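You operate a simulated robot arm through the tools that you are given. There is no shell and no other tool.

You are at the controls of a simulated robot arm. One attempt, no reset.

TASK
Tap the toothed element home through the white drift block.
Fine: three to eight blows; no orange band shows under it on the upright spline shaft; the teal mallet and the block go back where they lay. Strike no finger; dent nothing. Put no finger under a foot, plate or element. Set down upright: teal mallet.
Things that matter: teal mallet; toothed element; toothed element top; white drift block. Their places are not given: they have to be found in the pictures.

The check looks at the end state, three seconds after you hand in, the way a careful person would. Anything else that was tipped, shoved, dropped, spilled or broken makes it a failure.

THE ROBOT
A 7-joint arm with a two-finger gripper, fixed in place. Base frame: the origin is on the floor under the middle of its stand, x ahead of it, y to its left, z up; the work surface is at about z = 0.85. Units: m, degrees, N and s.
With the tool pointing down near the work surface it reaches from about 0.34 to 0.72 m from the base axis. Its first joint turns from -66.0 to 66.0 degrees. Payload 2.45 kg.
The tool frame sits at the grasp point between the pads (the TCP): z along the fingers, y along the line on which they close. The tips reach 0.026 m beyond it. The gripper opens to 0.096 m; its body begins 0.069 m behind the TCP.
Orientation is told as [roll, pitch, yaw] about the base's x, y, z axes, in that order, counted from this pose: with the fingers straight down and closing along the base's y, the tool's x points along the base's -x, its y along +y and its z along -z.

THE INTERFACE
- The arm moves only by the tool jog_arm. Its argument "motion" is one flat list of numbers, 7 for each row, row after row: the opening, from 0 (shut) to 1 (fully open), then the shift along the base's x, y, z in units of 20 mm (1.0 is 20 mm), then the turn, a rotation vector about the base's x, y, z in units of 4 degrees (1.0 is 4 degrees). In form: [fingers, x, y, z, ax, ay, az, fingers, x, y, z, ax, ay, az, ...]. A call has 1 to 20 rows; each row shifts and turns the commanded pose from where the row before left it. A call with a number of a shift or a turn outside -1 to 1 is refused whole. Rows are played at 5 a second. More than 0.05 m and 8.6 degrees between two rows, or a gripper value outside its range, and nothing of the call is played. A pose out of reach is approached as far as the arm can. The call stops where the force on the tool passes 40 N (or 10 N more than at its start, if that is more) or the arm is blocked; 0.2 s more then pass. The fingers move at their own pace (about 0.05 m/s each) and stop on an object; they squeeze with about 37 N. The grip force told is the motor's: it shows also when the fingers shut on nothing. Time passes only in rows, and 0.2 s behind the last, so rows that do not move let the fingers close. The reply holds the time, the measured pose of the TCP, the force on the tool along the base axes, the opening and the grip force, in the units named above and with some noise, with the torque about the TCP (base axes, N m) and any sound that the robot's microphone picked up.
- Cameras (640 x 400 px; columns grow to the right, rows downward): "scene" is fixed at [0.1717, -0.402, 1.4154]; the picture's right is [0.69, -0.72, 0.00], its down [-0.47, -0.45, -0.76] and it looks along [0.55, 0.53, -0.65] (base axes); focal length 370 px, centre (320, 200). "wrist" rides on the gripper at [0.082, 0.003, -0.098] in the tool frame; the picture's right is [-0.04, 1.00, 0.00], its down [-0.73, -0.03, -0.68] and it looks along [-0.68, -0.03, 0.73] (tool axes); focal length 256 px, centre (320, 200).
- get_image(camera): a new picture of that camera. The clock stands still meanwhile.
- point_at(camera, pixels): for up to 12 pixels [column, row] of the newest picture of that camera ("zoom" is the newest enlarged one), the place [x, y, z] in the base frame of the surface seen there, good to about 0.003 m. The clock stands still meanwhile.
- enlarge(camera, box): a new picture of the part [left, top, right, bottom] of that camera's present view, enlarged. The clock stands still meanwhile.
- job_done(): hands the job in; it is judged then, once.

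Open the gripper and draw the arm clear of the work before you hand the job in, unless the task says otherwise.

The tools are called after "Call:" as name(argument=value, ...) on one line, values as JSON. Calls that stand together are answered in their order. jog_arm: Moves the arm, as the interface text tells. Its arguments: {"type":"object","properties":{"motion":{"type":"array"}},"required":["motion"]} The other tools are called the same way: get_image (camera) takes a picture; point_at (camera, pixels) gives the place of the surface under pixels of a picture; enlarge (camera, box) takes an enlarged picture of a part of a camera's view; job_done () hands the job in.

At the start:

```text
time: 0.0
tool_pos: [0.4838, -0.1334, 1.1341]
tcp_rot: [0.0, -0.1, 0.0]
force: [0.9, 0.1, -0.2]
moment: [0.0, -0.01, 0.02]
opening: 0.096
grip_force: 0.1
```

scene: 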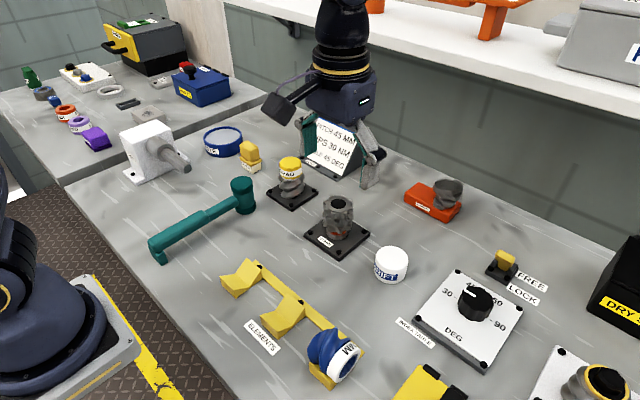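
wrist: 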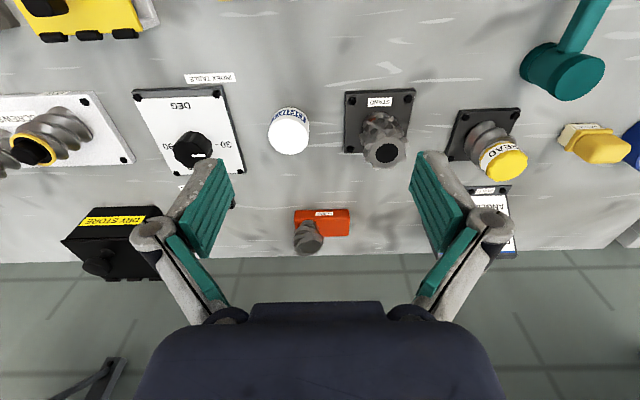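

The scene shows the teal mallet near (205,220), a toothed element on a shaft plate near (338,220), and the white drift block near (391,263). I'll enlarge these areas to look closely.

Call:
enlarge(camera="scene", box=[260, 140, 440, 290])

Call:
enlarge(camera="wrist", box=[250, 70, 450, 200])

```text
2.67 times, centred on (350, 215) of scene
```

zoom: 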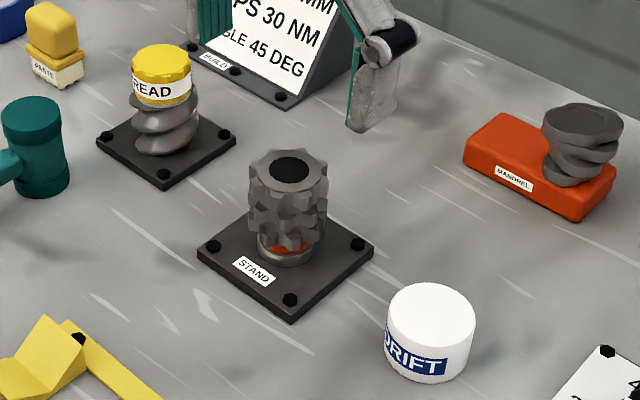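

```text
3.08 times, centred on (350, 135) of wrist
```

zoom: 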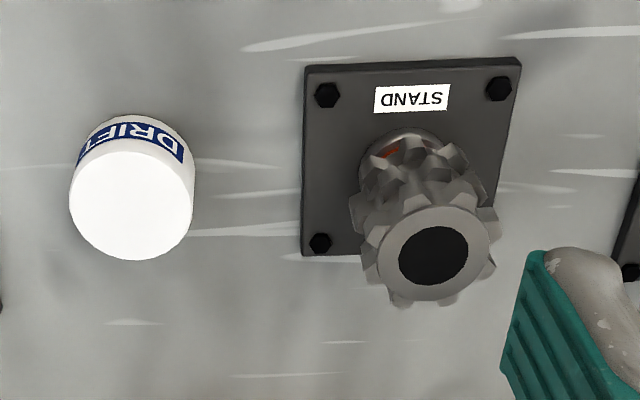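

The element sits on the stand with an orange band peeking out beneath it. Next I look closely at the mallet and the far side of the table.

Call:
enlarge(camera="scene", box=[130, 160, 280, 275])

Call:
enlarge(camera="scene", box=[300, 180, 380, 262])

```text
3.48 times, centred on (205, 218) of scene
```

zoom: 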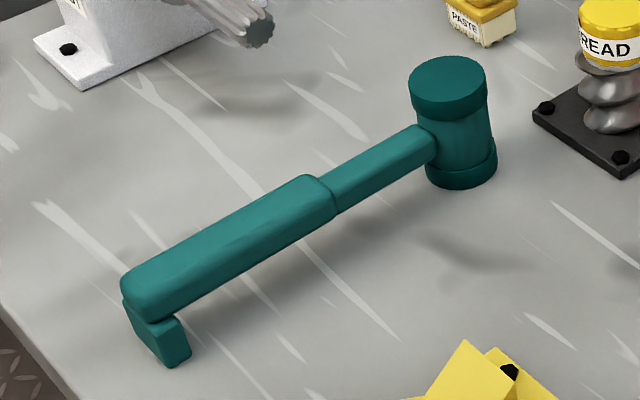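

```text
4.88 times, centred on (340, 221) of scene
```

zoom: 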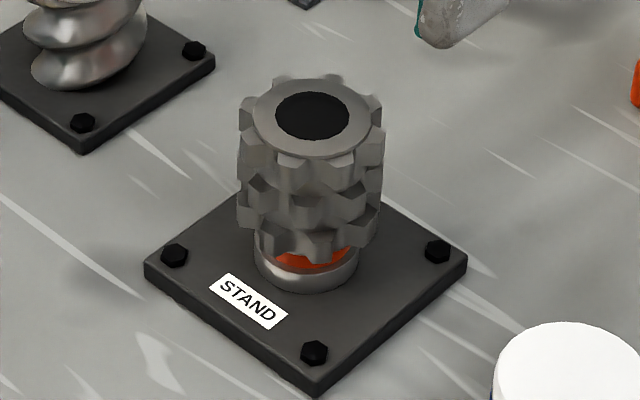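

The mallet stands on its head with the handle horizontal, propped on a foot at its rear end. I measure the points on it using the newest zoom and scene pictures.

Call:
point_at(camera="scene", pixels=[[241, 182], [235, 185], [248, 181], [242, 212], [215, 210], [205, 213], [190, 222], [165, 240], [160, 238], [172, 258], [182, 226], [223, 203]])

Call:
point_at(camera="zoom", pixels=[[270, 115], [355, 115], [312, 83], [312, 150], [295, 235], [310, 255], [330, 250], [300, 285], [160, 270], [310, 380], [455, 265], [560, 350]])

```text
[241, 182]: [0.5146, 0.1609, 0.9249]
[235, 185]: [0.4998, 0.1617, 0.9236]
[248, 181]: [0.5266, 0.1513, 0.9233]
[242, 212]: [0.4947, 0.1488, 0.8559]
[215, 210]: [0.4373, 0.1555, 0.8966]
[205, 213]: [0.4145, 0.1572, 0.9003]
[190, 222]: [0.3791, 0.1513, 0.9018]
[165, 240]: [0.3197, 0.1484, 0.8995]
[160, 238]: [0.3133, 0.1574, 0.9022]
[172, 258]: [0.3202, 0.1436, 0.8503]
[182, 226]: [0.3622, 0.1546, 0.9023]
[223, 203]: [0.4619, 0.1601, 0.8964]
```

```text
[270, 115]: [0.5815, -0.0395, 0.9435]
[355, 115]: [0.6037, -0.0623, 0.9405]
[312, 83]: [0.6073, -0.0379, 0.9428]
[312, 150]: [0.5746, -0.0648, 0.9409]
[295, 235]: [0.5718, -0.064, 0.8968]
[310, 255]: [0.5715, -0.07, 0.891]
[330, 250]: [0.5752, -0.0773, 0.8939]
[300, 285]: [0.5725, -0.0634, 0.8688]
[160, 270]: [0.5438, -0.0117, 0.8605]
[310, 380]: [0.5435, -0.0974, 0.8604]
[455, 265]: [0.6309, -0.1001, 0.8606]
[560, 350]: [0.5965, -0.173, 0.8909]
```

The element's top is at about (0.592,-0.050,0.942), with the mallet handle running along x at y≈0.155. Now I measure the drift block around (391,263) and its surroundings.

Call:
enlarge(camera="scene", box=[351, 230, 431, 295])

Call:
point_at(camera="scene", pixels=[[290, 162], [252, 150], [447, 185], [473, 295], [338, 365], [245, 270], [290, 310], [505, 255], [148, 130], [185, 165], [222, 135], [345, 130]])

```text
6.15 times, centred on (391, 262) of scene
```

zoom: 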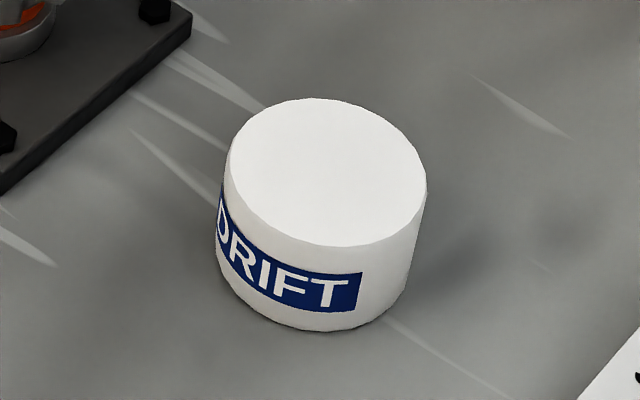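

```text
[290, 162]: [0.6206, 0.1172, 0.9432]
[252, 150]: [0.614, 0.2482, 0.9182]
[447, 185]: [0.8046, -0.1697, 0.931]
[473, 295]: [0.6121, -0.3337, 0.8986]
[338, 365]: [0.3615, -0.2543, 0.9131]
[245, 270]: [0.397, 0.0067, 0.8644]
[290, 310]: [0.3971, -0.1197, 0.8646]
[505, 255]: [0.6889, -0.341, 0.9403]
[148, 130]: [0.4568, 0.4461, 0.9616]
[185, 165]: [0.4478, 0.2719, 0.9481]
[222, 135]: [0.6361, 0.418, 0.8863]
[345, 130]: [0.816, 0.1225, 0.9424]
```

Call:
point_at(camera="zoom", pixels=[[235, 165], [422, 190], [320, 102], [330, 240], [328, 170], [310, 240], [290, 325], [220, 260], [405, 280], [272, 115], [400, 135], [260, 220]])

Call:
get_image(camera="wrist")

```text
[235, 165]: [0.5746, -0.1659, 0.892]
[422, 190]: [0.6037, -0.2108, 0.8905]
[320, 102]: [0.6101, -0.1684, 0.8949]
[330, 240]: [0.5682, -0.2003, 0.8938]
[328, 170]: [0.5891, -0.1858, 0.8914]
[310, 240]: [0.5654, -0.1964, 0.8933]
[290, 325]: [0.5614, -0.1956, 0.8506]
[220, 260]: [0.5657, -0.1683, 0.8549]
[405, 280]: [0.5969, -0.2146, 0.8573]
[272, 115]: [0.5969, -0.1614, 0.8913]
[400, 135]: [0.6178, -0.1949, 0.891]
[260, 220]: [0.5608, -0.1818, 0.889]
```

```text
taken
```

wrist: 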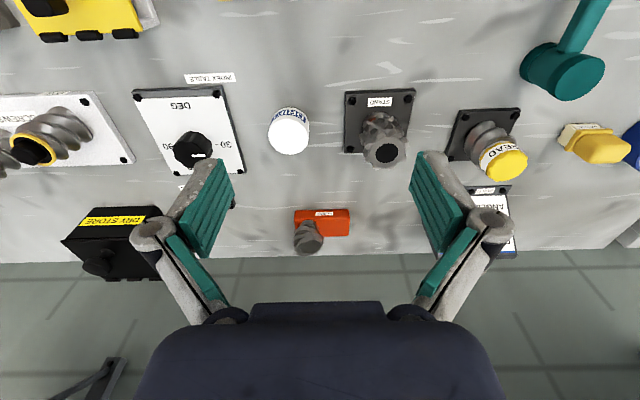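

The drift is a cylinder of about 54 mm diameter, 42 mm tall, centred near (0.5895,-0.187), top z≈0.892. Before choosing the grasp direction I check the gaps to the DEG plate and the stand plate in the wrist picture.

Call:
point_at(camera="wrist", pixels=[[220, 90], [232, 130], [240, 165], [346, 95], [346, 148], [288, 130], [268, 135], [309, 135], [383, 152], [368, 152], [400, 152], [245, 172]])

Call:
enlarge(camera="wrist", box=[480, 0, 640, 120])

```text
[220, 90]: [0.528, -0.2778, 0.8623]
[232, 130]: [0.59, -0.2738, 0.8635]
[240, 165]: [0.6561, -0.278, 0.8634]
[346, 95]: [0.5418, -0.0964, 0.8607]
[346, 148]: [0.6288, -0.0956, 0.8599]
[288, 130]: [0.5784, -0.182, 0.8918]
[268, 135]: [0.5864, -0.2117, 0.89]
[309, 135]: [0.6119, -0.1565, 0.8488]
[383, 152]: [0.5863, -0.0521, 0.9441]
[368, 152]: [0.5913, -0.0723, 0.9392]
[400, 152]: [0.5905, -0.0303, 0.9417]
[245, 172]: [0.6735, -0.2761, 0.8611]
```

```text
3.33 times, centred on (560, 60) of wrist
```

zoom: 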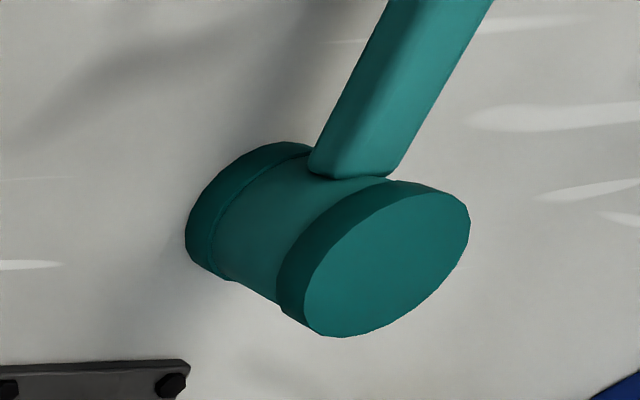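

Clearances around the drift suffice for the open fingers (DEG plate edge at y≈-0.273, stand edge at y≈-0.096). I move above the drift to z≈0.98 with the fingers open and then check alignment.

Call:
jog_arm(motion=[1, 0.66, -0.335, -0.9, 0, 0, 0, 1, 0.66, -0.335, -0.9, 0, 0, 0, 1, 0.66, -0.335, -0.9, 0, 0, 0, 1, 0.66, -0.335, -0.9, 0, 0, 0, 1, 0.66, -0.335, -0.9, 0, 0, 0, 1, 0.66, -0.335, -0.9, 0, 0, 0, 1, 0.66, -0.335, -0.9, 0, 0, 0, 1, 0.66, -0.335, -0.9, 0, 0, 0, 1, 0, 0, 0, 0, 0, 0])

Call:
get_image(camera="wrist")

Call:
get_image(camera="scene")

```text
time: 2.0
tool_pos: [0.5902, -0.1888, 0.9898]
tcp_rot: [0.0, 0.0, 0.1]
force: [0.7, 0.2, 0.7]
moment: [-0.01, 0.01, -0.02]
opening: 0.0961
grip_force: 0.0
```

```text
taken
```

wrist: 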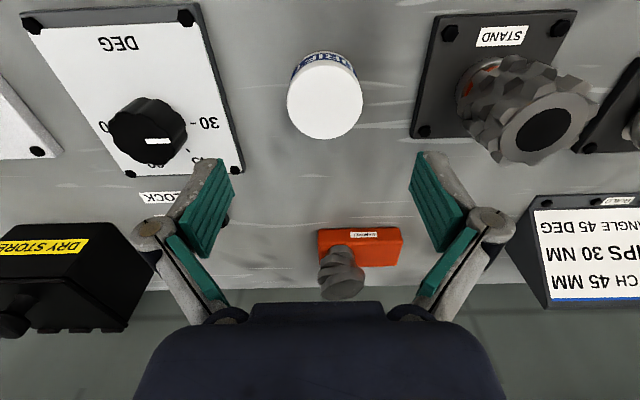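

```text
taken
```

scene: 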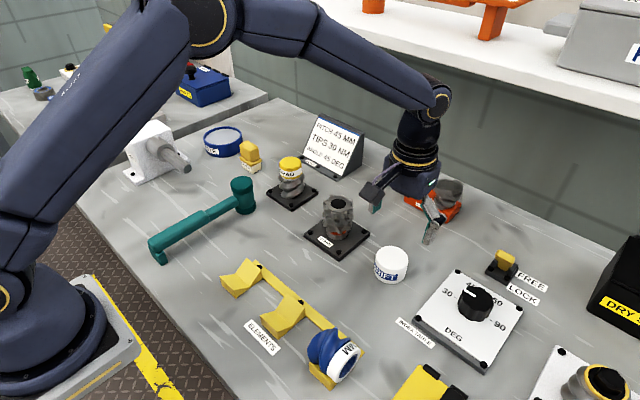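

The drift's top appears at about (325,97) in the wrist picture, where the TCP axis would project to about (320,105). I measure the drift's top rim points from here.

Call:
point_at(camera="wrist", pixels=[[290, 97], [359, 97], [325, 97], [325, 66], [325, 135], [300, 120], [350, 120], [544, 131], [520, 140], [570, 122], [540, 155], [550, 108]])

Call:
enlarge(camera="wrist", box=[400, 0, 640, 190])

```text
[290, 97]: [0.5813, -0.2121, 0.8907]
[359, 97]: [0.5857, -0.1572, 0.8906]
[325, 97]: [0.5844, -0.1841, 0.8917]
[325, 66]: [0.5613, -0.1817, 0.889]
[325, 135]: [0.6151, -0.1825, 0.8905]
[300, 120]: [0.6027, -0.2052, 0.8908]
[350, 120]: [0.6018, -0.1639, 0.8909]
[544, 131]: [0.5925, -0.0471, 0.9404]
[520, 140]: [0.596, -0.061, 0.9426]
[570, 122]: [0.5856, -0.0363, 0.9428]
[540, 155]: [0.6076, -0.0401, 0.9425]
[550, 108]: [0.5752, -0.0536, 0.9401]
```

```text
2.11 times, centred on (520, 95) of wrist
```

zoom: 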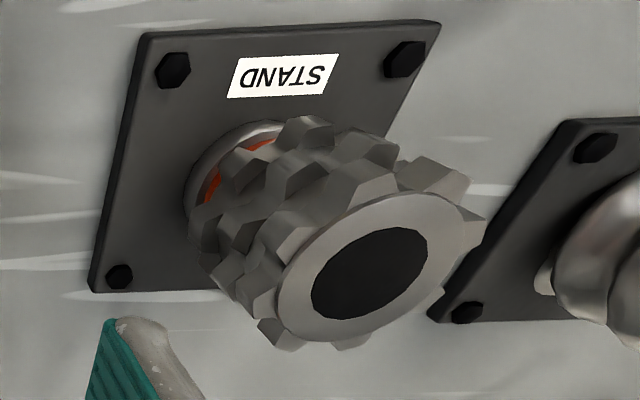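

The drift centre is about (0.589,-0.1855). I shift slightly and lower to TCP z≈0.884 with fingers open, so the tips stay 8 mm above the table.

Call:
jog_arm(motion=[1, -0.06, 0.16, -0.5, 0, 0, 0, 1, 0, 0, -1, 0, 0, 0, 1, 0, 0, -1, 0, 0, 0, 1, 0, 0, -1, 0, 0, 0, 1, 0, 0, -1, 0, 0, 0, 1, 0, 0, -0.5, 0, 0, 0, 1, 0, 0, -0.29, 0, 0, 0, 1, 0, 0, 0, 0, 0, 0])

Call:
get_image(camera="wrist")

Call:
enlarge(camera="scene", box=[300, 150, 480, 310])

```text
time: 3.8
tool_pos: [0.5887, -0.1843, 0.8829]
tcp_rot: [0.1, 0.0, 0.1]
force: [0.0, -0.2, 0.5]
moment: [-0.02, 0.02, 0.01]
opening: 0.0958
grip_force: 0.0
```

```text
taken
```

wrist: 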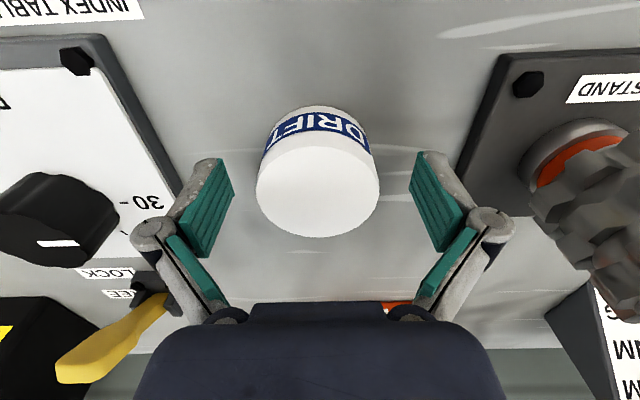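

```text
2.50 times, centred on (390, 230) of scene
```

zoom: 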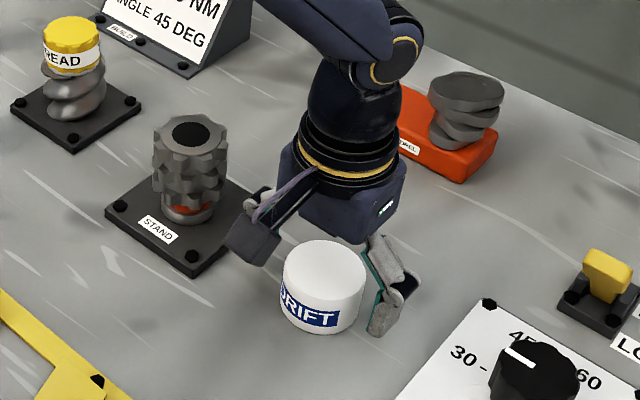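

The drift is nearly centred between the pads (edges 257–379, pads 235/409). I nudge 1 mm toward -y and close the fingers on it.

Call:
jog_arm(motion=[1, -0.05, -0.06, 0, 0, 0, 0, 0, 0, 0, 0, 0, 0, 0, 0, 0, 0, 0, 0, 0, 0, 0, 0, 0, 0, 0, 0, 0, 0, 0, 0, 0, 0, 0, 0, 0, 0, 0, 0, 0, 0, 0, 0, 0, 0, 0, 0, 0, 0])

Call:
get_image(camera="wrist")

```text
time: 5.4
tool_pos: [0.5869, -0.1846, 0.8834]
tcp_rot: [0.1, 0.0, 0.0]
force: [-0.3, 0.4, 3.9]
moment: [0.04, 0.07, 0.03]
opening: 0.0589
grip_force: 37.1
```

```text
taken
```

wrist: 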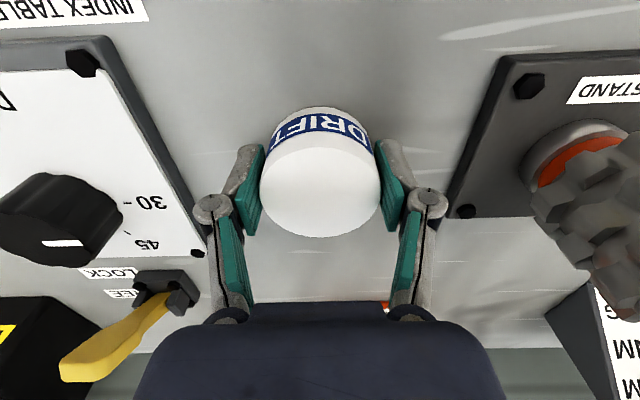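

The fingers hold the drift (opening 0.0589, grip 37 N). I lift it well above the element's height and look.

Call:
jog_arm(motion=[0, 0, 0, 0.5, 0, 0, 0, 0, 0, 0, 1, 0, 0, 0, 0, 0, 0, 1, 0, 0, 0, 0, 0, 0, 1, 0, 0, 0, 0, 0, 0, 1, 0, 0, 0, 0, 0, 0, 1, 0, 0, 0, 0, 0, 0, 1, 0, 0, 0, 0, 0, 0, 0.3, 0, 0, 0, 0, 0, 0, 0, 0, 0, 0])

Call:
get_image(camera="wrist")

Call:
get_image(camera="scene")

```text
time: 7.4
tool_pos: [0.5868, -0.1858, 1.0201]
tcp_rot: [0.0, 0.0, -0.2]
force: [-0.6, -0.2, -0.6]
moment: [-0.01, -0.01, 0.01]
opening: 0.0
grip_force: 28.9
```

```text
taken
```

wrist: 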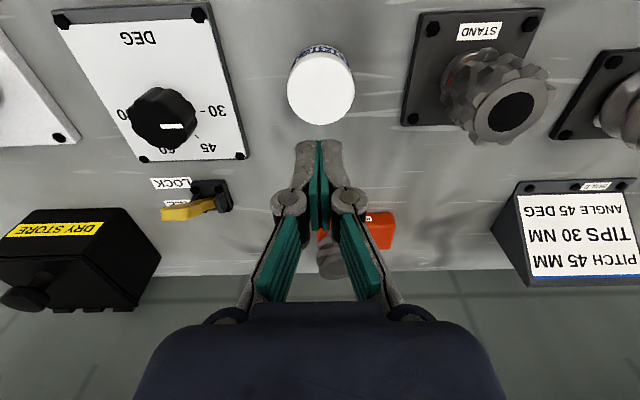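

```text
taken
```

scene: 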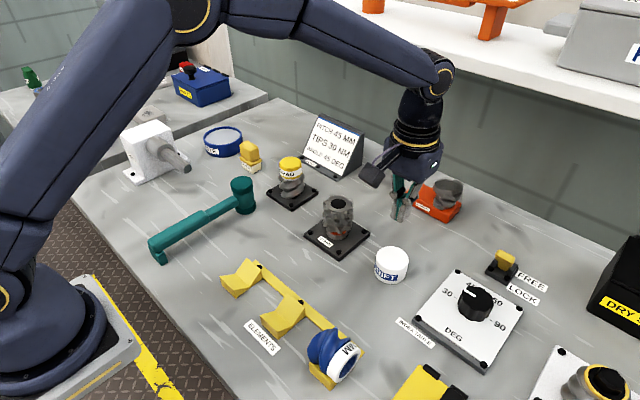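

The fingers are shut on nothing: the drift slipped out and still stands on the table at wrist (321,87). I look closely at its shape and position to see why.

Call:
enlarge(camera="wrist", box=[270, 30, 370, 135])

Call:
point_at(camera="wrist", pixels=[[290, 90], [352, 90], [321, 60], [321, 120], [321, 90], [320, 48], [293, 62], [348, 60]])

Call:
enlarge(camera="scene", box=[351, 230, 431, 295])

```text
3.81 times, centred on (320, 82) of wrist
```

zoom: 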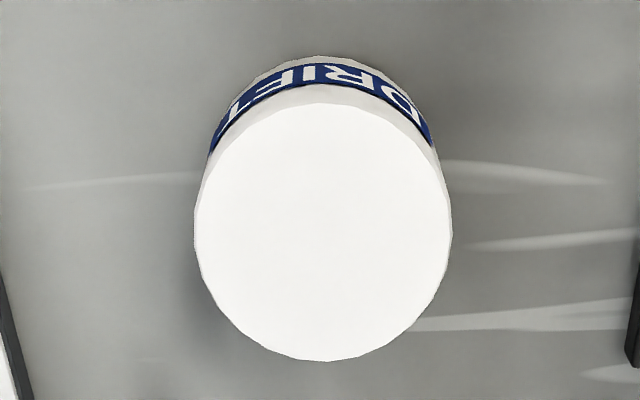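

```text
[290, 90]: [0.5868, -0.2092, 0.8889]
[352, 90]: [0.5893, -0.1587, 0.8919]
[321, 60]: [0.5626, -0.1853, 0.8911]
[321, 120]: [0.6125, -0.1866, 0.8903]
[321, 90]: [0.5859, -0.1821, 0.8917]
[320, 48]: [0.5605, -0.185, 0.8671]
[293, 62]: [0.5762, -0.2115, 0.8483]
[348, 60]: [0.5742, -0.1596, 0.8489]
```

```text
6.15 times, centred on (391, 262) of scene
```

zoom: 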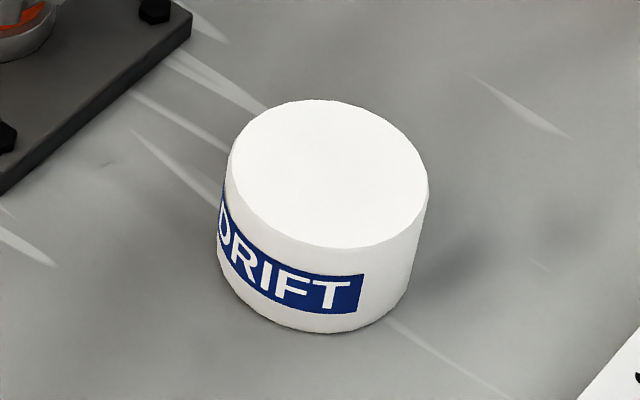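

The block is a straight cylinder and has not moved (centre ≈ (0.588,-0.185)). I open the fingers here, then go down 4 mm lower than before so that more of the pads meet the block.

Call:
jog_arm(motion=[1, 0.04, 0, 0, 0, 0, 0, 1, 0, 0, 0, 0, 0, 0, 1, 0, 0, 0, 0, 0, 0, 1, 0, 0, 0, 0, 0, 0, 1, 0, 0, 0, 0, 0, 0, 1, 0, 0, -1, 0, 0, 0, 1, 0, 0, -1, 0, 0, 0, 1, 0, 0, -1, 0, 0, 0, 1, 0, 0, -1, 0, 0, 0, 1, 0, 0, -1, 0, 0, 0, 1, 0, 0, -1, 0, 0, 0, 1, 0, 0, -0.7, 0, 0, 0, 1, 0, 0, -0.3, 0, 0, 0, 1, 0, 0, 0, 0, 0, 0])

Call:
get_image(camera="wrist")

```text
time: 10.4
tool_pos: [0.5879, -0.1862, 0.8801]
tcp_rot: [0.0, 0.0, -0.2]
force: [-0.5, -0.2, -0.4]
moment: [-0.01, 0.02, -0.03]
opening: 0.096
grip_force: 0.1
```

```text
taken
```

wrist: 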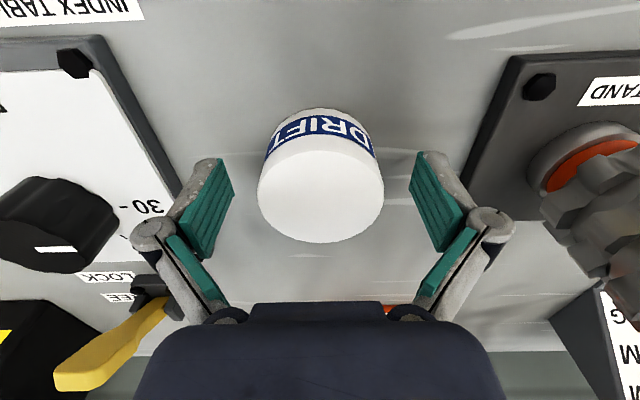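

The block (258–384) is centred between the pads. I close and hold still for a while before lifting.

Call:
jog_arm(motion=[0, 0, 0, 0, 0, 0, 0, 0, 0, 0, 0, 0, 0, 0, 0, 0, 0, 0, 0, 0, 0, 0, 0, 0, 0, 0, 0, 0, 0, 0, 0, 0, 0, 0, 0, 0, 0, 0, 0, 0, 0, 0, 0, 0, 0, 0, 0, 0, 0])

Call:
get_image(camera="wrist")

Call:
enlarge(camera="scene", box=[330, 190, 450, 300])

```text
time: 12.0
tool_pos: [0.5895, -0.1873, 0.8787]
tcp_rot: [-0.1, 0.1, 0.0]
force: [-1.3, 0.3, 2.9]
moment: [-0.02, 0.04, 0.02]
opening: 0.0589
grip_force: 36.5
```

```text
taken
```

wrist: 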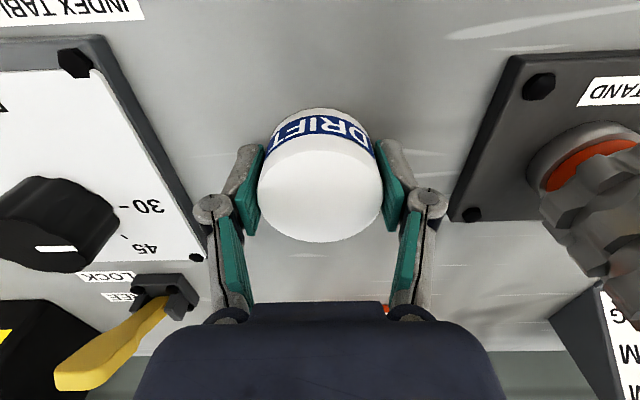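

```text
3.64 times, centred on (390, 245) of scene
```

zoom: 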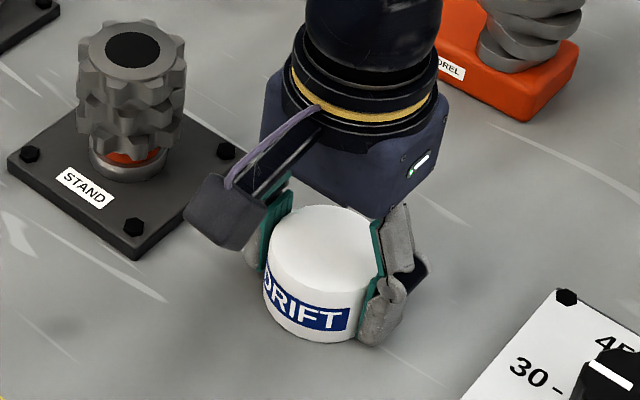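

The grip holds at opening 0.0589. I lift slowly by 8 mm and watch the force and opening.

Call:
jog_arm(motion=[0, 0, 0, 0.1, 0, 0, 0, 0, 0, 0, 0.1, 0, 0, 0, 0, 0, 0, 0.1, 0, 0, 0, 0, 0, 0, 0.1, 0, 0, 0])

Call:
get_image(camera="wrist")

Call:
enlarge(camera="scene", box=[330, 190, 450, 300])

```text
time: 13.0
tool_pos: [0.5882, -0.1865, 0.8886]
tcp_rot: [0.1, 0.1, 0.1]
force: [0.2, -0.5, -2.2]
moment: [-0.01, 0.0, 0.02]
opening: 0.059
grip_force: 37.1
```

```text
taken
```

wrist: 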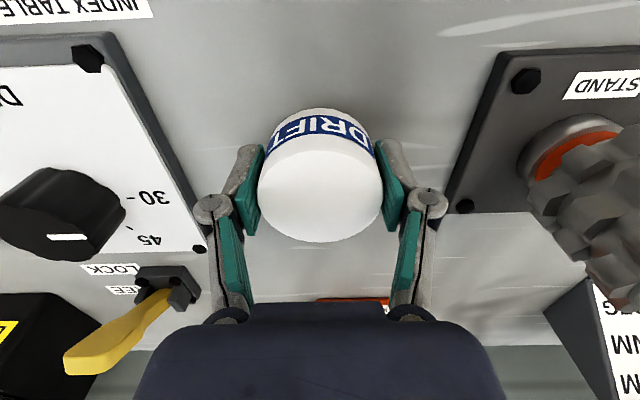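

```text
3.64 times, centred on (390, 245) of scene
```

zoom: 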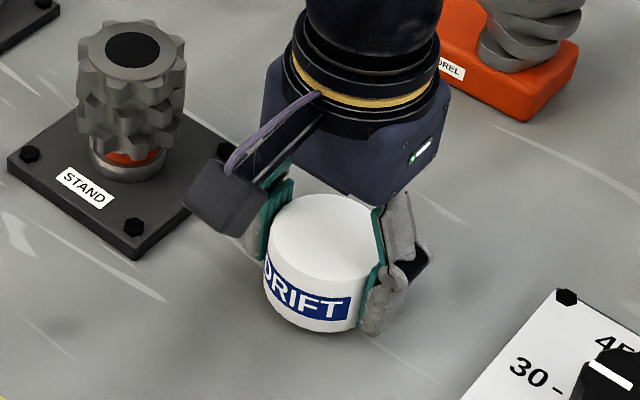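

The block came up with the fingers this time (its place between pads is unchanged while the table features shifted). I keep lifting gently.

Call:
jog_arm(motion=[0, 0, 0, 0.15, 0, 0, 0, 0, 0, 0, 0.2, 0, 0, 0, 0, 0, 0, 0.25, 0, 0, 0, 0, 0, 0, 0.25, 0, 0, 0, 0, 0, 0, 0.25, 0, 0, 0, 0, 0, 0, 0.25, 0, 0, 0, 0, 0, 0, 0.25, 0, 0, 0, 0, 0, 0, 0.2, 0, 0, 0, 0, 0, 0, 0.15, 0, 0, 0])

Call:
enlarge(camera="scene", box=[330, 190, 450, 300])

```text
time: 15.0
tool_pos: [0.5888, -0.186, 0.9271]
tcp_rot: [0.1, 0.0, -0.1]
force: [0.7, 0.2, -1.5]
moment: [0.02, 0.0, 0.0]
opening: 0.0589
grip_force: 37.2
```

```text
3.64 times, centred on (390, 245) of scene
```

zoom: 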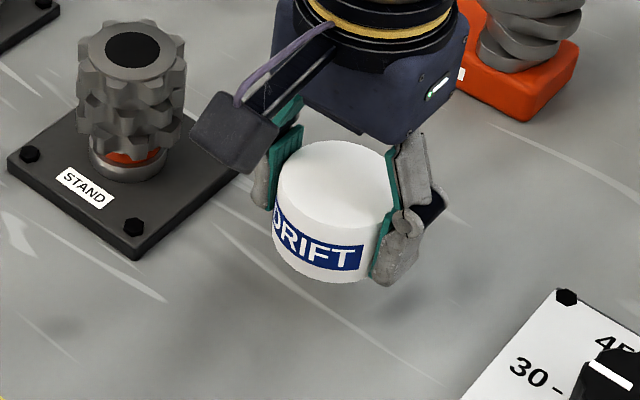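

The block is held firmly at z≈0.927. I keep lifting to about z=1.00.

Call:
jog_arm(motion=[0, 0, 0, 0.15, 0, 0, 0, 0, 0, 0, 0.25, 0, 0, 0, 0, 0, 0, 0.3, 0, 0, 0, 0, 0, 0, 0.3, 0, 0, 0, 0, 0, 0, 0.3, 0, 0, 0, 0, 0, 0, 0.3, 0, 0, 0, 0, 0, 0, 0.3, 0, 0, 0, 0, 0, 0, 0.3, 0, 0, 0, 0, 0, 0, 0.3, 0, 0, 0, 0, 0, 0, 0.3, 0, 0, 0, 0, 0, 0, 0.3, 0, 0, 0, 0, 0, 0, 0.25, 0, 0, 0, 0, 0, 0, 0.2, 0, 0, 0, 0, 0, 0, 0.15, 0, 0, 0])

Call:
enlarge(camera="scene", box=[330, 150, 470, 290])

Call:
get_image(camera="wrist")

```text
time: 18.0
tool_pos: [0.5873, -0.186, 1.0005]
tcp_rot: [0.0, 0.0, 0.0]
force: [0.7, 0.0, -0.8]
moment: [0.02, -0.01, 0.03]
opening: 0.0588
grip_force: 36.8
```

```text
2.86 times, centred on (400, 220) of scene
```

zoom: 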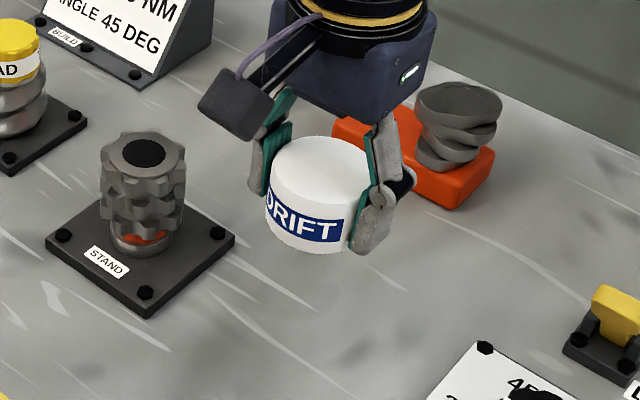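

```text
taken
```

wrist: 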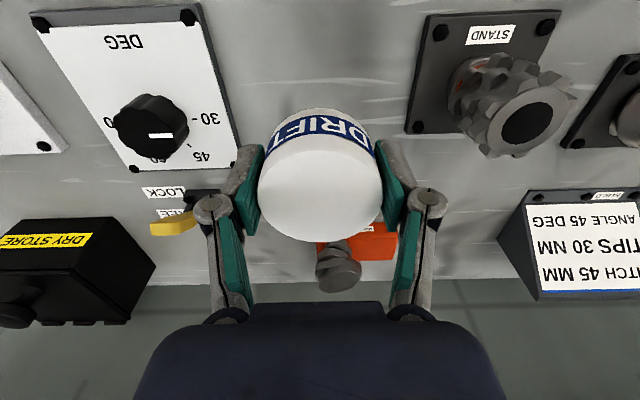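

The drift is held at z≈1.00. I measure its held rim and the element's top rim in both pictures to align them.

Call:
point_at(camera="zoom", pixels=[[275, 180], [318, 138], [310, 205], [320, 170], [290, 250], [305, 252], [112, 150], [183, 158], [147, 134], [147, 176], [147, 155], [370, 170]])

Call:
point_at(camera="wrist", pixels=[[262, 195], [380, 195], [321, 150], [321, 238], [321, 195], [490, 125], [565, 122], [528, 92], [528, 154], [527, 124], [505, 145], [550, 102]])

Call:
enlarge(camera="wrist", box=[440, 50, 600, 165])

```text
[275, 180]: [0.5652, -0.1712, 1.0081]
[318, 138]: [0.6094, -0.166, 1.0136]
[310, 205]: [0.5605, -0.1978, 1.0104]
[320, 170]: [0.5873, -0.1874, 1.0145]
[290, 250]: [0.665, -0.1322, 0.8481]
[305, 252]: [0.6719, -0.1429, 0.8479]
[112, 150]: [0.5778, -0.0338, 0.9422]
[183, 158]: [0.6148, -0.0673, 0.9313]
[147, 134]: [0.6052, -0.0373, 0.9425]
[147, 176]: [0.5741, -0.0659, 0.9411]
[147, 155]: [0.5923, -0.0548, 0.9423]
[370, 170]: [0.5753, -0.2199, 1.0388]
```

```text
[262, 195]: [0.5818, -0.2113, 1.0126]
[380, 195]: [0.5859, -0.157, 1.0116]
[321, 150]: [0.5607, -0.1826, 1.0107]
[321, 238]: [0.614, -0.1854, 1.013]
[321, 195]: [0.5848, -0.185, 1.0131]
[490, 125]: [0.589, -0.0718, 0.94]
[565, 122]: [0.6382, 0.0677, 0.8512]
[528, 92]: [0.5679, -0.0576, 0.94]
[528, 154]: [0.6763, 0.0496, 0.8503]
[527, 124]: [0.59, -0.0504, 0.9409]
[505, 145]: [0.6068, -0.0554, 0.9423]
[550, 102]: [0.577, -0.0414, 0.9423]
```

```text
3.48 times, centred on (520, 108) of wrist
```

zoom: 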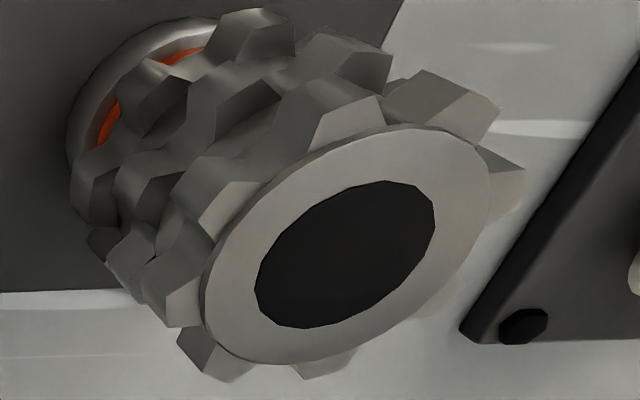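

I measure points on the annular top of the element in this zoom to pin down its centre.

Call:
point_at(camera="zoom", pixels=[[208, 290], [485, 180], [420, 130], [285, 357], [347, 245], [260, 290], [432, 215], [375, 183], [305, 326], [250, 200], [440, 290]])

```text
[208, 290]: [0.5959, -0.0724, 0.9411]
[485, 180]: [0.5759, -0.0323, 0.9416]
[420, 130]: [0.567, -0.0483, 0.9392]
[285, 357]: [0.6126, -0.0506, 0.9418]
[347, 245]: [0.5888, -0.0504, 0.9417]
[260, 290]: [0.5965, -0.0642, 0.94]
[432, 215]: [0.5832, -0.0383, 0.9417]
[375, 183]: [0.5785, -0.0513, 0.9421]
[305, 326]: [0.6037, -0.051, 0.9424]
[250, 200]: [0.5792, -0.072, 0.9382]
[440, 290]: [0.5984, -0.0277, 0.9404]
```

Element centre ≈ (0.5905,-0.0505), top z≈0.9415; the held block centre is about the TCP. I carry the block over the element at this height.

Call:
jog_arm(motion=[0, 0.05, 0.2, 0, 0, 0, 0, 0, 0.05, 0.35, 0, 0, 0, 0, 0, 0.05, 0.45, 0, 0, 0, 0, 0, 0, 0.45, 0, 0, 0, 0, 0, 0, 0.45, 0, 0, 0, 0, 0, 0, 0.45, 0, 0, 0, 0, 0, 0, 0.45, 0, 0, 0, 0, 0, 0, 0.45, 0, 0, 0, 0, 0, 0, 0.45, 0, 0, 0, 0, 0, 0, 0.45, 0, 0, 0, 0, 0, 0, 0.45, 0, 0, 0, 0, 0, 0, 0.45, 0, 0, 0, 0, 0, 0, 0.45, 0, 0, 0, 0, 0, 0, 0.45, 0, 0, 0, 0, 0, 0, 0.45, 0, 0, 0, 0, 0, 0, 0.2, 0, 0, 0, 0, 0, 0, 0.1, 0, 0, 0, 0, 0, 0, 0, 0, 0, 0, 0])

Call:
get_image(camera="wrist")

Call:
enlarge(camera="scene", box=[270, 130, 430, 270])

```text
time: 21.8
tool_pos: [0.5914, -0.0516, 1.0006]
tcp_rot: [0.0, 0.0, 0.0]
force: [0.5, -0.7, -1.4]
moment: [-0.01, -0.01, -0.01]
opening: 0.0589
grip_force: 36.9
```

```text
taken
```

wrist: 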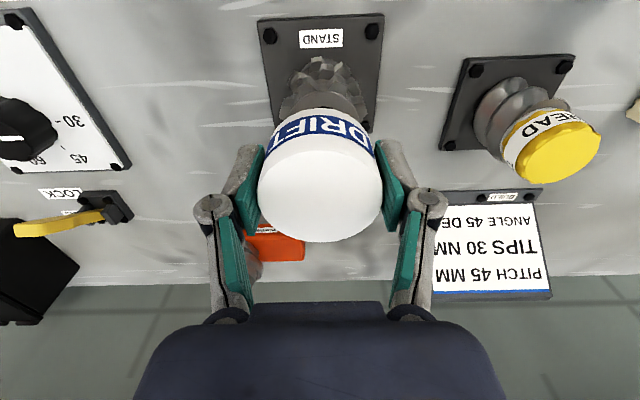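

```text
2.86 times, centred on (350, 200) of scene
```

zoom: 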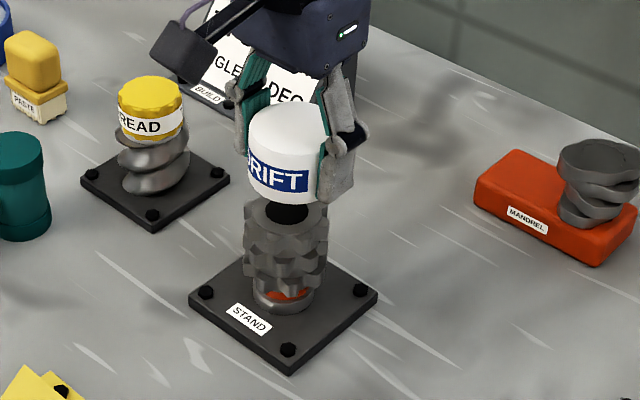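

The drift hovers above the element. I verify the horizontal alignment by measuring the drift rim here.

Call:
point_at(camera="wrist", pixels=[[262, 195], [380, 195], [321, 150], [321, 238], [321, 195]])

Call:
point_at(camera="zoom", pixels=[[252, 140], [290, 105], [285, 165], [290, 135], [260, 240], [300, 235], [250, 195]])

```text
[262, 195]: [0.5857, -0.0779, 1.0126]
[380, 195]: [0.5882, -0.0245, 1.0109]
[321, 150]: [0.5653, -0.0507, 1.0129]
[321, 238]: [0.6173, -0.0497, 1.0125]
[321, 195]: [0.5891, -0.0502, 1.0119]
```

```text
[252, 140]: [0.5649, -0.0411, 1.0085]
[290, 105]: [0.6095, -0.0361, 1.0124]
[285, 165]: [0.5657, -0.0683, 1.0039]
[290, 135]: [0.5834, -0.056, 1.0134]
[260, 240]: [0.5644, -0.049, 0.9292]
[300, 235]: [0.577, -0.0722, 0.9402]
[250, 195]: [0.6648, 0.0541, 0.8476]
```

Alignment is within about 1 mm (drift (0.5913,-0.0512) vs element (0.5905,-0.0505)). I lower gently to just above contact.

Call:
jog_arm(motion=[0, -0.02, 0.02, -0.2, 0, 0, 0, 0, 0, 0, -0.25, 0, 0, 0, 0, 0, 0, -0.25, 0, 0, 0, 0, 0, 0, -0.25, 0, 0, 0, 0, 0, 0, -0.2, 0, 0, 0, 0, 0, 0, -0.1, 0, 0, 0, 0, 0, 0, 0, 0, 0, 0])

Call:
enlarge(camera="scene", box=[290, 150, 390, 250])

```text
time: 23.4
tool_pos: [0.5898, -0.0534, 0.9767]
tcp_rot: [-0.1, 0.0, 0.0]
force: [0.0, -0.1, -1.7]
moment: [0.01, -0.02, -0.03]
opening: 0.059
grip_force: 36.8
```

```text
4.00 times, centred on (340, 200) of scene
```

zoom: 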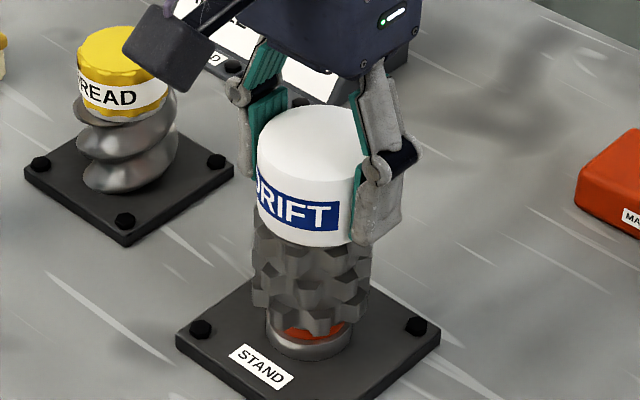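

It is about 4–5 mm above contact. I creep down 1 mm per row and watch the vertical force.

Call:
jog_arm(motion=[0, 0, 0, -0.06, 0, 0, 0, 0, 0, 0, -0.06, 0, 0, 0, 0, 0, 0, -0.04, 0, 0, 0, 0, 0, 0, 0, 0, 0, 0])

```text
time: 24.4
tool_pos: [0.5913, -0.0522, 0.9723]
tcp_rot: [0.0, 0.0, 0.0]
force: [0.7, -0.7, -1.4]
moment: [0.0, -0.04, 0.01]
opening: 0.0589
grip_force: 37.3
```

The force is still just the block's weight, so there's no contact yet. I creep further.

Call:
jog_arm(motion=[0, 0, 0, -0.04, 0, 0, 0, 0, 0, 0, -0.04, 0, 0, 0, 0, 0, 0, 0, 0, 0, 0])

```text
time: 25.2
tool_pos: [0.5906, -0.0511, 0.9725]
tcp_rot: [0.0, 0.0, 0.0]
force: [0.1, -0.5, -2.2]
moment: [0.03, 0.03, -0.02]
opening: 0.0589
grip_force: 37.2
```

Still only weight. Further down by 1 mm.

Call:
jog_arm(motion=[0, 0, 0, -0.03, 0, 0, 0, 0, 0, 0, -0.03, 0, 0, 0, 0, 0, 0, 0, 0, 0, 0])

Call:
enlarge(camera="scene", box=[300, 170, 370, 230])

```text
time: 26.0
tool_pos: [0.5891, -0.0518, 0.9705]
tcp_rot: [-0.1, 0.0, 0.1]
force: [-0.8, 0.5, 1.1]
moment: [0.02, 0.02, 0.0]
opening: 0.059
grip_force: 37.2
```

```text
6.67 times, centred on (335, 200) of scene
```

zoom: 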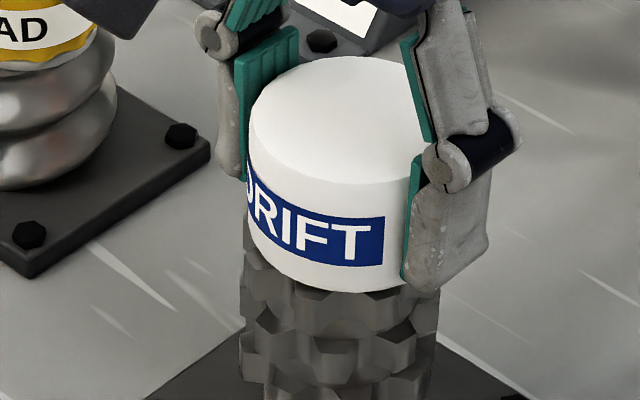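

The vertical force turned to +1.1 N, so the block rests on the element. I open the fingers without moving.

Call:
jog_arm(motion=[0.7, 0, 0, 0, 0, 0, 0, 0.8, 0, 0, 0, 0, 0, 0, 0.9, 0, 0, 0, 0, 0, 0, 1, 0, 0, 0, 0, 0, 0, 1, 0, 0, 0, 0, 0, 0])

Call:
get_image(camera="wrist")

Call:
enlarge(camera="scene", box=[290, 150, 390, 250])

```text
time: 27.2
tool_pos: [0.5908, -0.0519, 0.9701]
tcp_rot: [0.0, 0.0, 0.0]
force: [-0.3, 0.8, -0.9]
moment: [-0.02, -0.02, 0.0]
opening: 0.0962
grip_force: 0.1
```

```text
taken
```

wrist: 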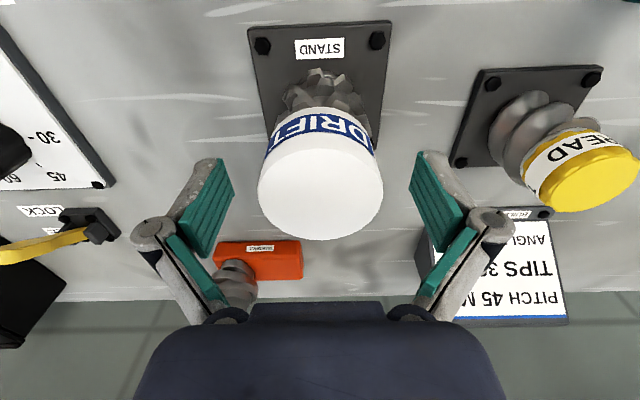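

```text
4.00 times, centred on (340, 200) of scene
```

zoom: 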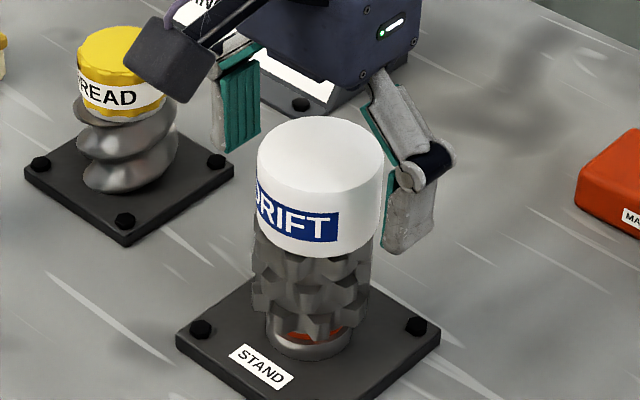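

The drift stands upright on the element. I raise the open hand straight up clear of it.

Call:
jog_arm(motion=[1, 0, 0, 0.3, 0, 0, 0, 1, 0, 0, 0.6, 0, 0, 0, 1, 0, 0, 1, 0, 0, 0, 1, 0, 0, 1, 0, 0, 0, 1, 0, 0, 1, 0, 0, 0, 1, 0, 0, 1, 0, 0, 0, 1, 0, 0, 1, 0, 0, 0, 1, 0, 0, 1, 0, 0, 0, 1, -1, 0.9, 0, 0, 0, 0, 1, -1, 1, 0, 0, 0, 0, 1, -1, 1, 0, 0, 0, 0, 1, -1, 1, 0, 0, 0, 0, 1, -1, 1, 0, 0, 0, 0, 1, -1, 1, 0, 0, 0, 0, 1, -1, 1, 0, 0, 0, 0, 1, -0.5, 1, 0, 0, 0, 0, 1, 0, 1, 0, 0, 0, 0, 1, 0, 1, 0, 0, 0, 0, 1, 0, 0.4, 0, 0, 0, 0, 1, 0, 0, 0, 0, 0, 0])

Call:
get_image(camera="wrist")

Call:
get_image(camera="scene")

```text
time: 31.4
tool_pos: [0.4394, 0.1543, 1.1077]
tcp_rot: [0.0, 0.0, 0.0]
force: [-0.7, -0.9, -0.3]
moment: [-0.02, -0.02, 0.01]
opening: 0.0962
grip_force: 0.1
```

```text
taken
```

wrist: 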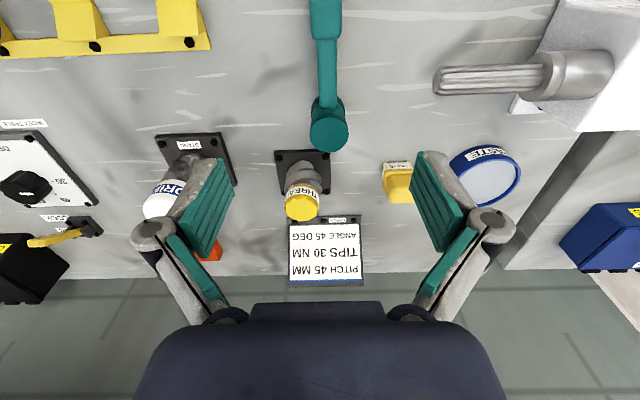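

```text
taken
```

scene: 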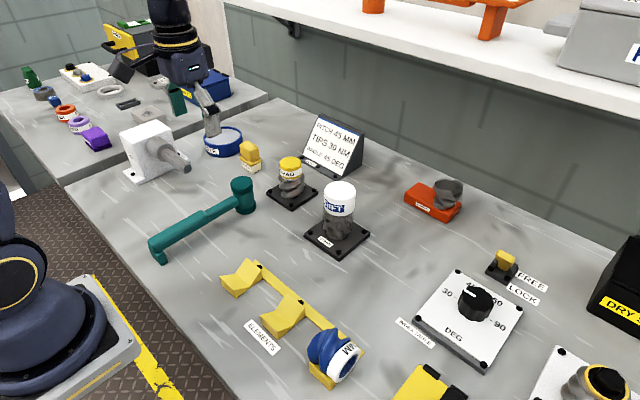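

The mallet handle is vertical in the wrist picture at column ~328 with the head at (328,125). I measure the handle and head edges.

Call:
enlarge(camera="wrist", box=[260, 0, 400, 160])

Call:
point_at(camera="wrist", pixels=[[313, 5], [338, 5], [325, 20], [320, 60], [335, 60], [327, 60], [327, 90], [313, 125], [345, 125], [329, 130], [329, 110], [329, 148]])

```text
2.50 times, centred on (330, 80) of wrist
```

zoom: 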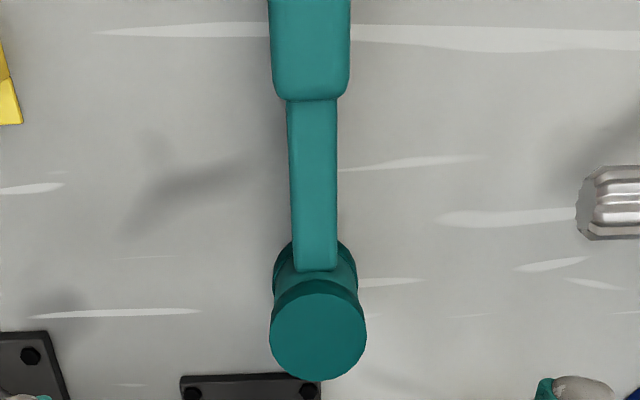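

```text
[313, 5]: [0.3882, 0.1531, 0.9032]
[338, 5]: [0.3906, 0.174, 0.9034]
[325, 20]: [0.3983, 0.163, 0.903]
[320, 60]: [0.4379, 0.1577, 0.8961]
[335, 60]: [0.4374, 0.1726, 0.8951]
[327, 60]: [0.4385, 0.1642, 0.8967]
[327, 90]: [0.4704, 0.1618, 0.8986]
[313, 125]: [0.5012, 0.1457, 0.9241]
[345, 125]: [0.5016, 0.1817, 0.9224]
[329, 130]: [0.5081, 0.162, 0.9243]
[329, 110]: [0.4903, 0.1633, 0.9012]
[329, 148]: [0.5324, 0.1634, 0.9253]
```

The handle's centreline is y≈0.164, thin section x≈0.412–0.487 with top z≈0.897; head centre ≈ (0.513,0.164). The fluted shaft at (440–550, 80) is close by, so I measure how far it protrudes and the gripper's breadth.

Call:
point_at(camera="wrist", pixels=[[436, 80], [440, 72], [440, 90], [460, 80], [490, 80], [510, 105], [384, 185], [412, 180], [447, 165], [500, 222], [460, 240], [400, 165]])

Call:
point_at(camera="scene", pixels=[[205, 65], [165, 75], [215, 130], [175, 100], [185, 70], [230, 80], [188, 168], [180, 160]])

Call:
enlarge(camera="scene", box=[100, 30, 280, 190])

```text
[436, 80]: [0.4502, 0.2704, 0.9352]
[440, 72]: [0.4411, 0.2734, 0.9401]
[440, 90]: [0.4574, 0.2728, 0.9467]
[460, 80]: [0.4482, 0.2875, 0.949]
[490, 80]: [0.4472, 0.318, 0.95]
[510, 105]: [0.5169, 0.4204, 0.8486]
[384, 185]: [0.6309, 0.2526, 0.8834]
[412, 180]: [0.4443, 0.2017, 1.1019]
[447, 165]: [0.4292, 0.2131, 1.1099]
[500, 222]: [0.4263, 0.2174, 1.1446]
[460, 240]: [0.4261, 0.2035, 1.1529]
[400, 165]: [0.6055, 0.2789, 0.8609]
```

```text
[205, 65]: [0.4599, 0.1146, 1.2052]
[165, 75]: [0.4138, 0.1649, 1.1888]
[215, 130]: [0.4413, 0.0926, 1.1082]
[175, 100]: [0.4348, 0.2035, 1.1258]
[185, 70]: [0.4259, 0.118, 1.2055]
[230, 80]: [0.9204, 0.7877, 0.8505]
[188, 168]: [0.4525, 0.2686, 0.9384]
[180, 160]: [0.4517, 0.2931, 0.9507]
```

```text
2.50 times, centred on (190, 110) of scene
```

zoom: 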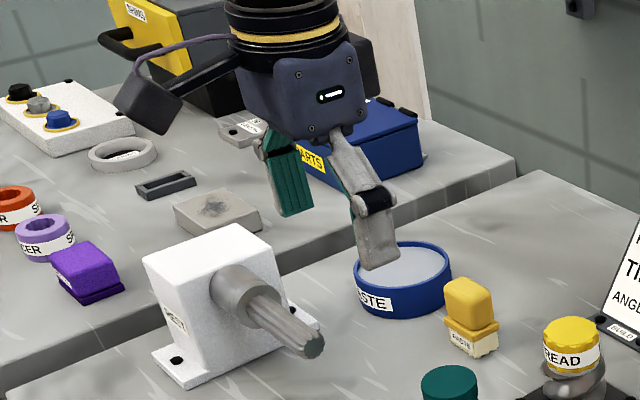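

There is about 4 cm between the open finger's outer face (y≈0.227) and the shaft tip (y≈0.270). I align over the handle's thin section at x≈0.458, y≈0.164 and descend to z≈0.96.

Call:
jog_arm(motion=[1, 0.5, 0.3, 0, 0, 0, 0, 1, 0.37, 0.13, -0.5, 0, 0, 0, 1, 0, 0, -1, 0, 0, 0, 1, 0, 0, -1, 0, 0, 0, 1, 0, 0, -1, 0, 0, 0, 1, 0, 0, -1, 0, 0, 0, 1, 0, 0, -1, 0, 0, 0, 1, 0, 0, -1, 0, 0, 0, 1, 0, 0, -0.8, 0, 0, 0, 1, 0, 0, 0, 0, 0, 0])

Call:
get_image(camera="wrist")

Call:
get_image(camera="scene")

```text
time: 33.6
tool_pos: [0.4588, 0.1623, 0.9608]
tcp_rot: [0.0, 0.0, -0.1]
force: [-0.7, 0.2, 0.4]
moment: [-0.03, 0.03, 0.02]
opening: 0.0959
grip_force: 0.1
```

```text
taken
```

wrist: 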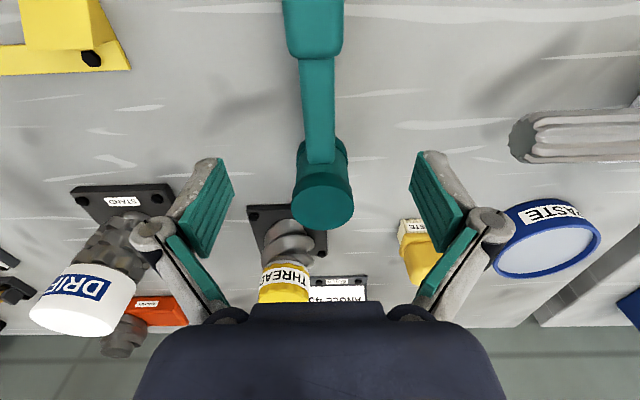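

```text
taken
```

scene: 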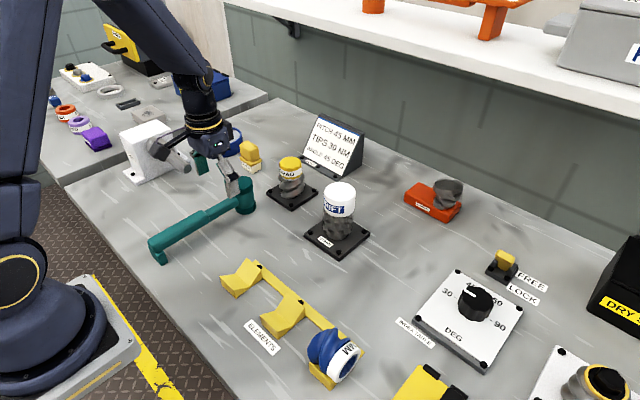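

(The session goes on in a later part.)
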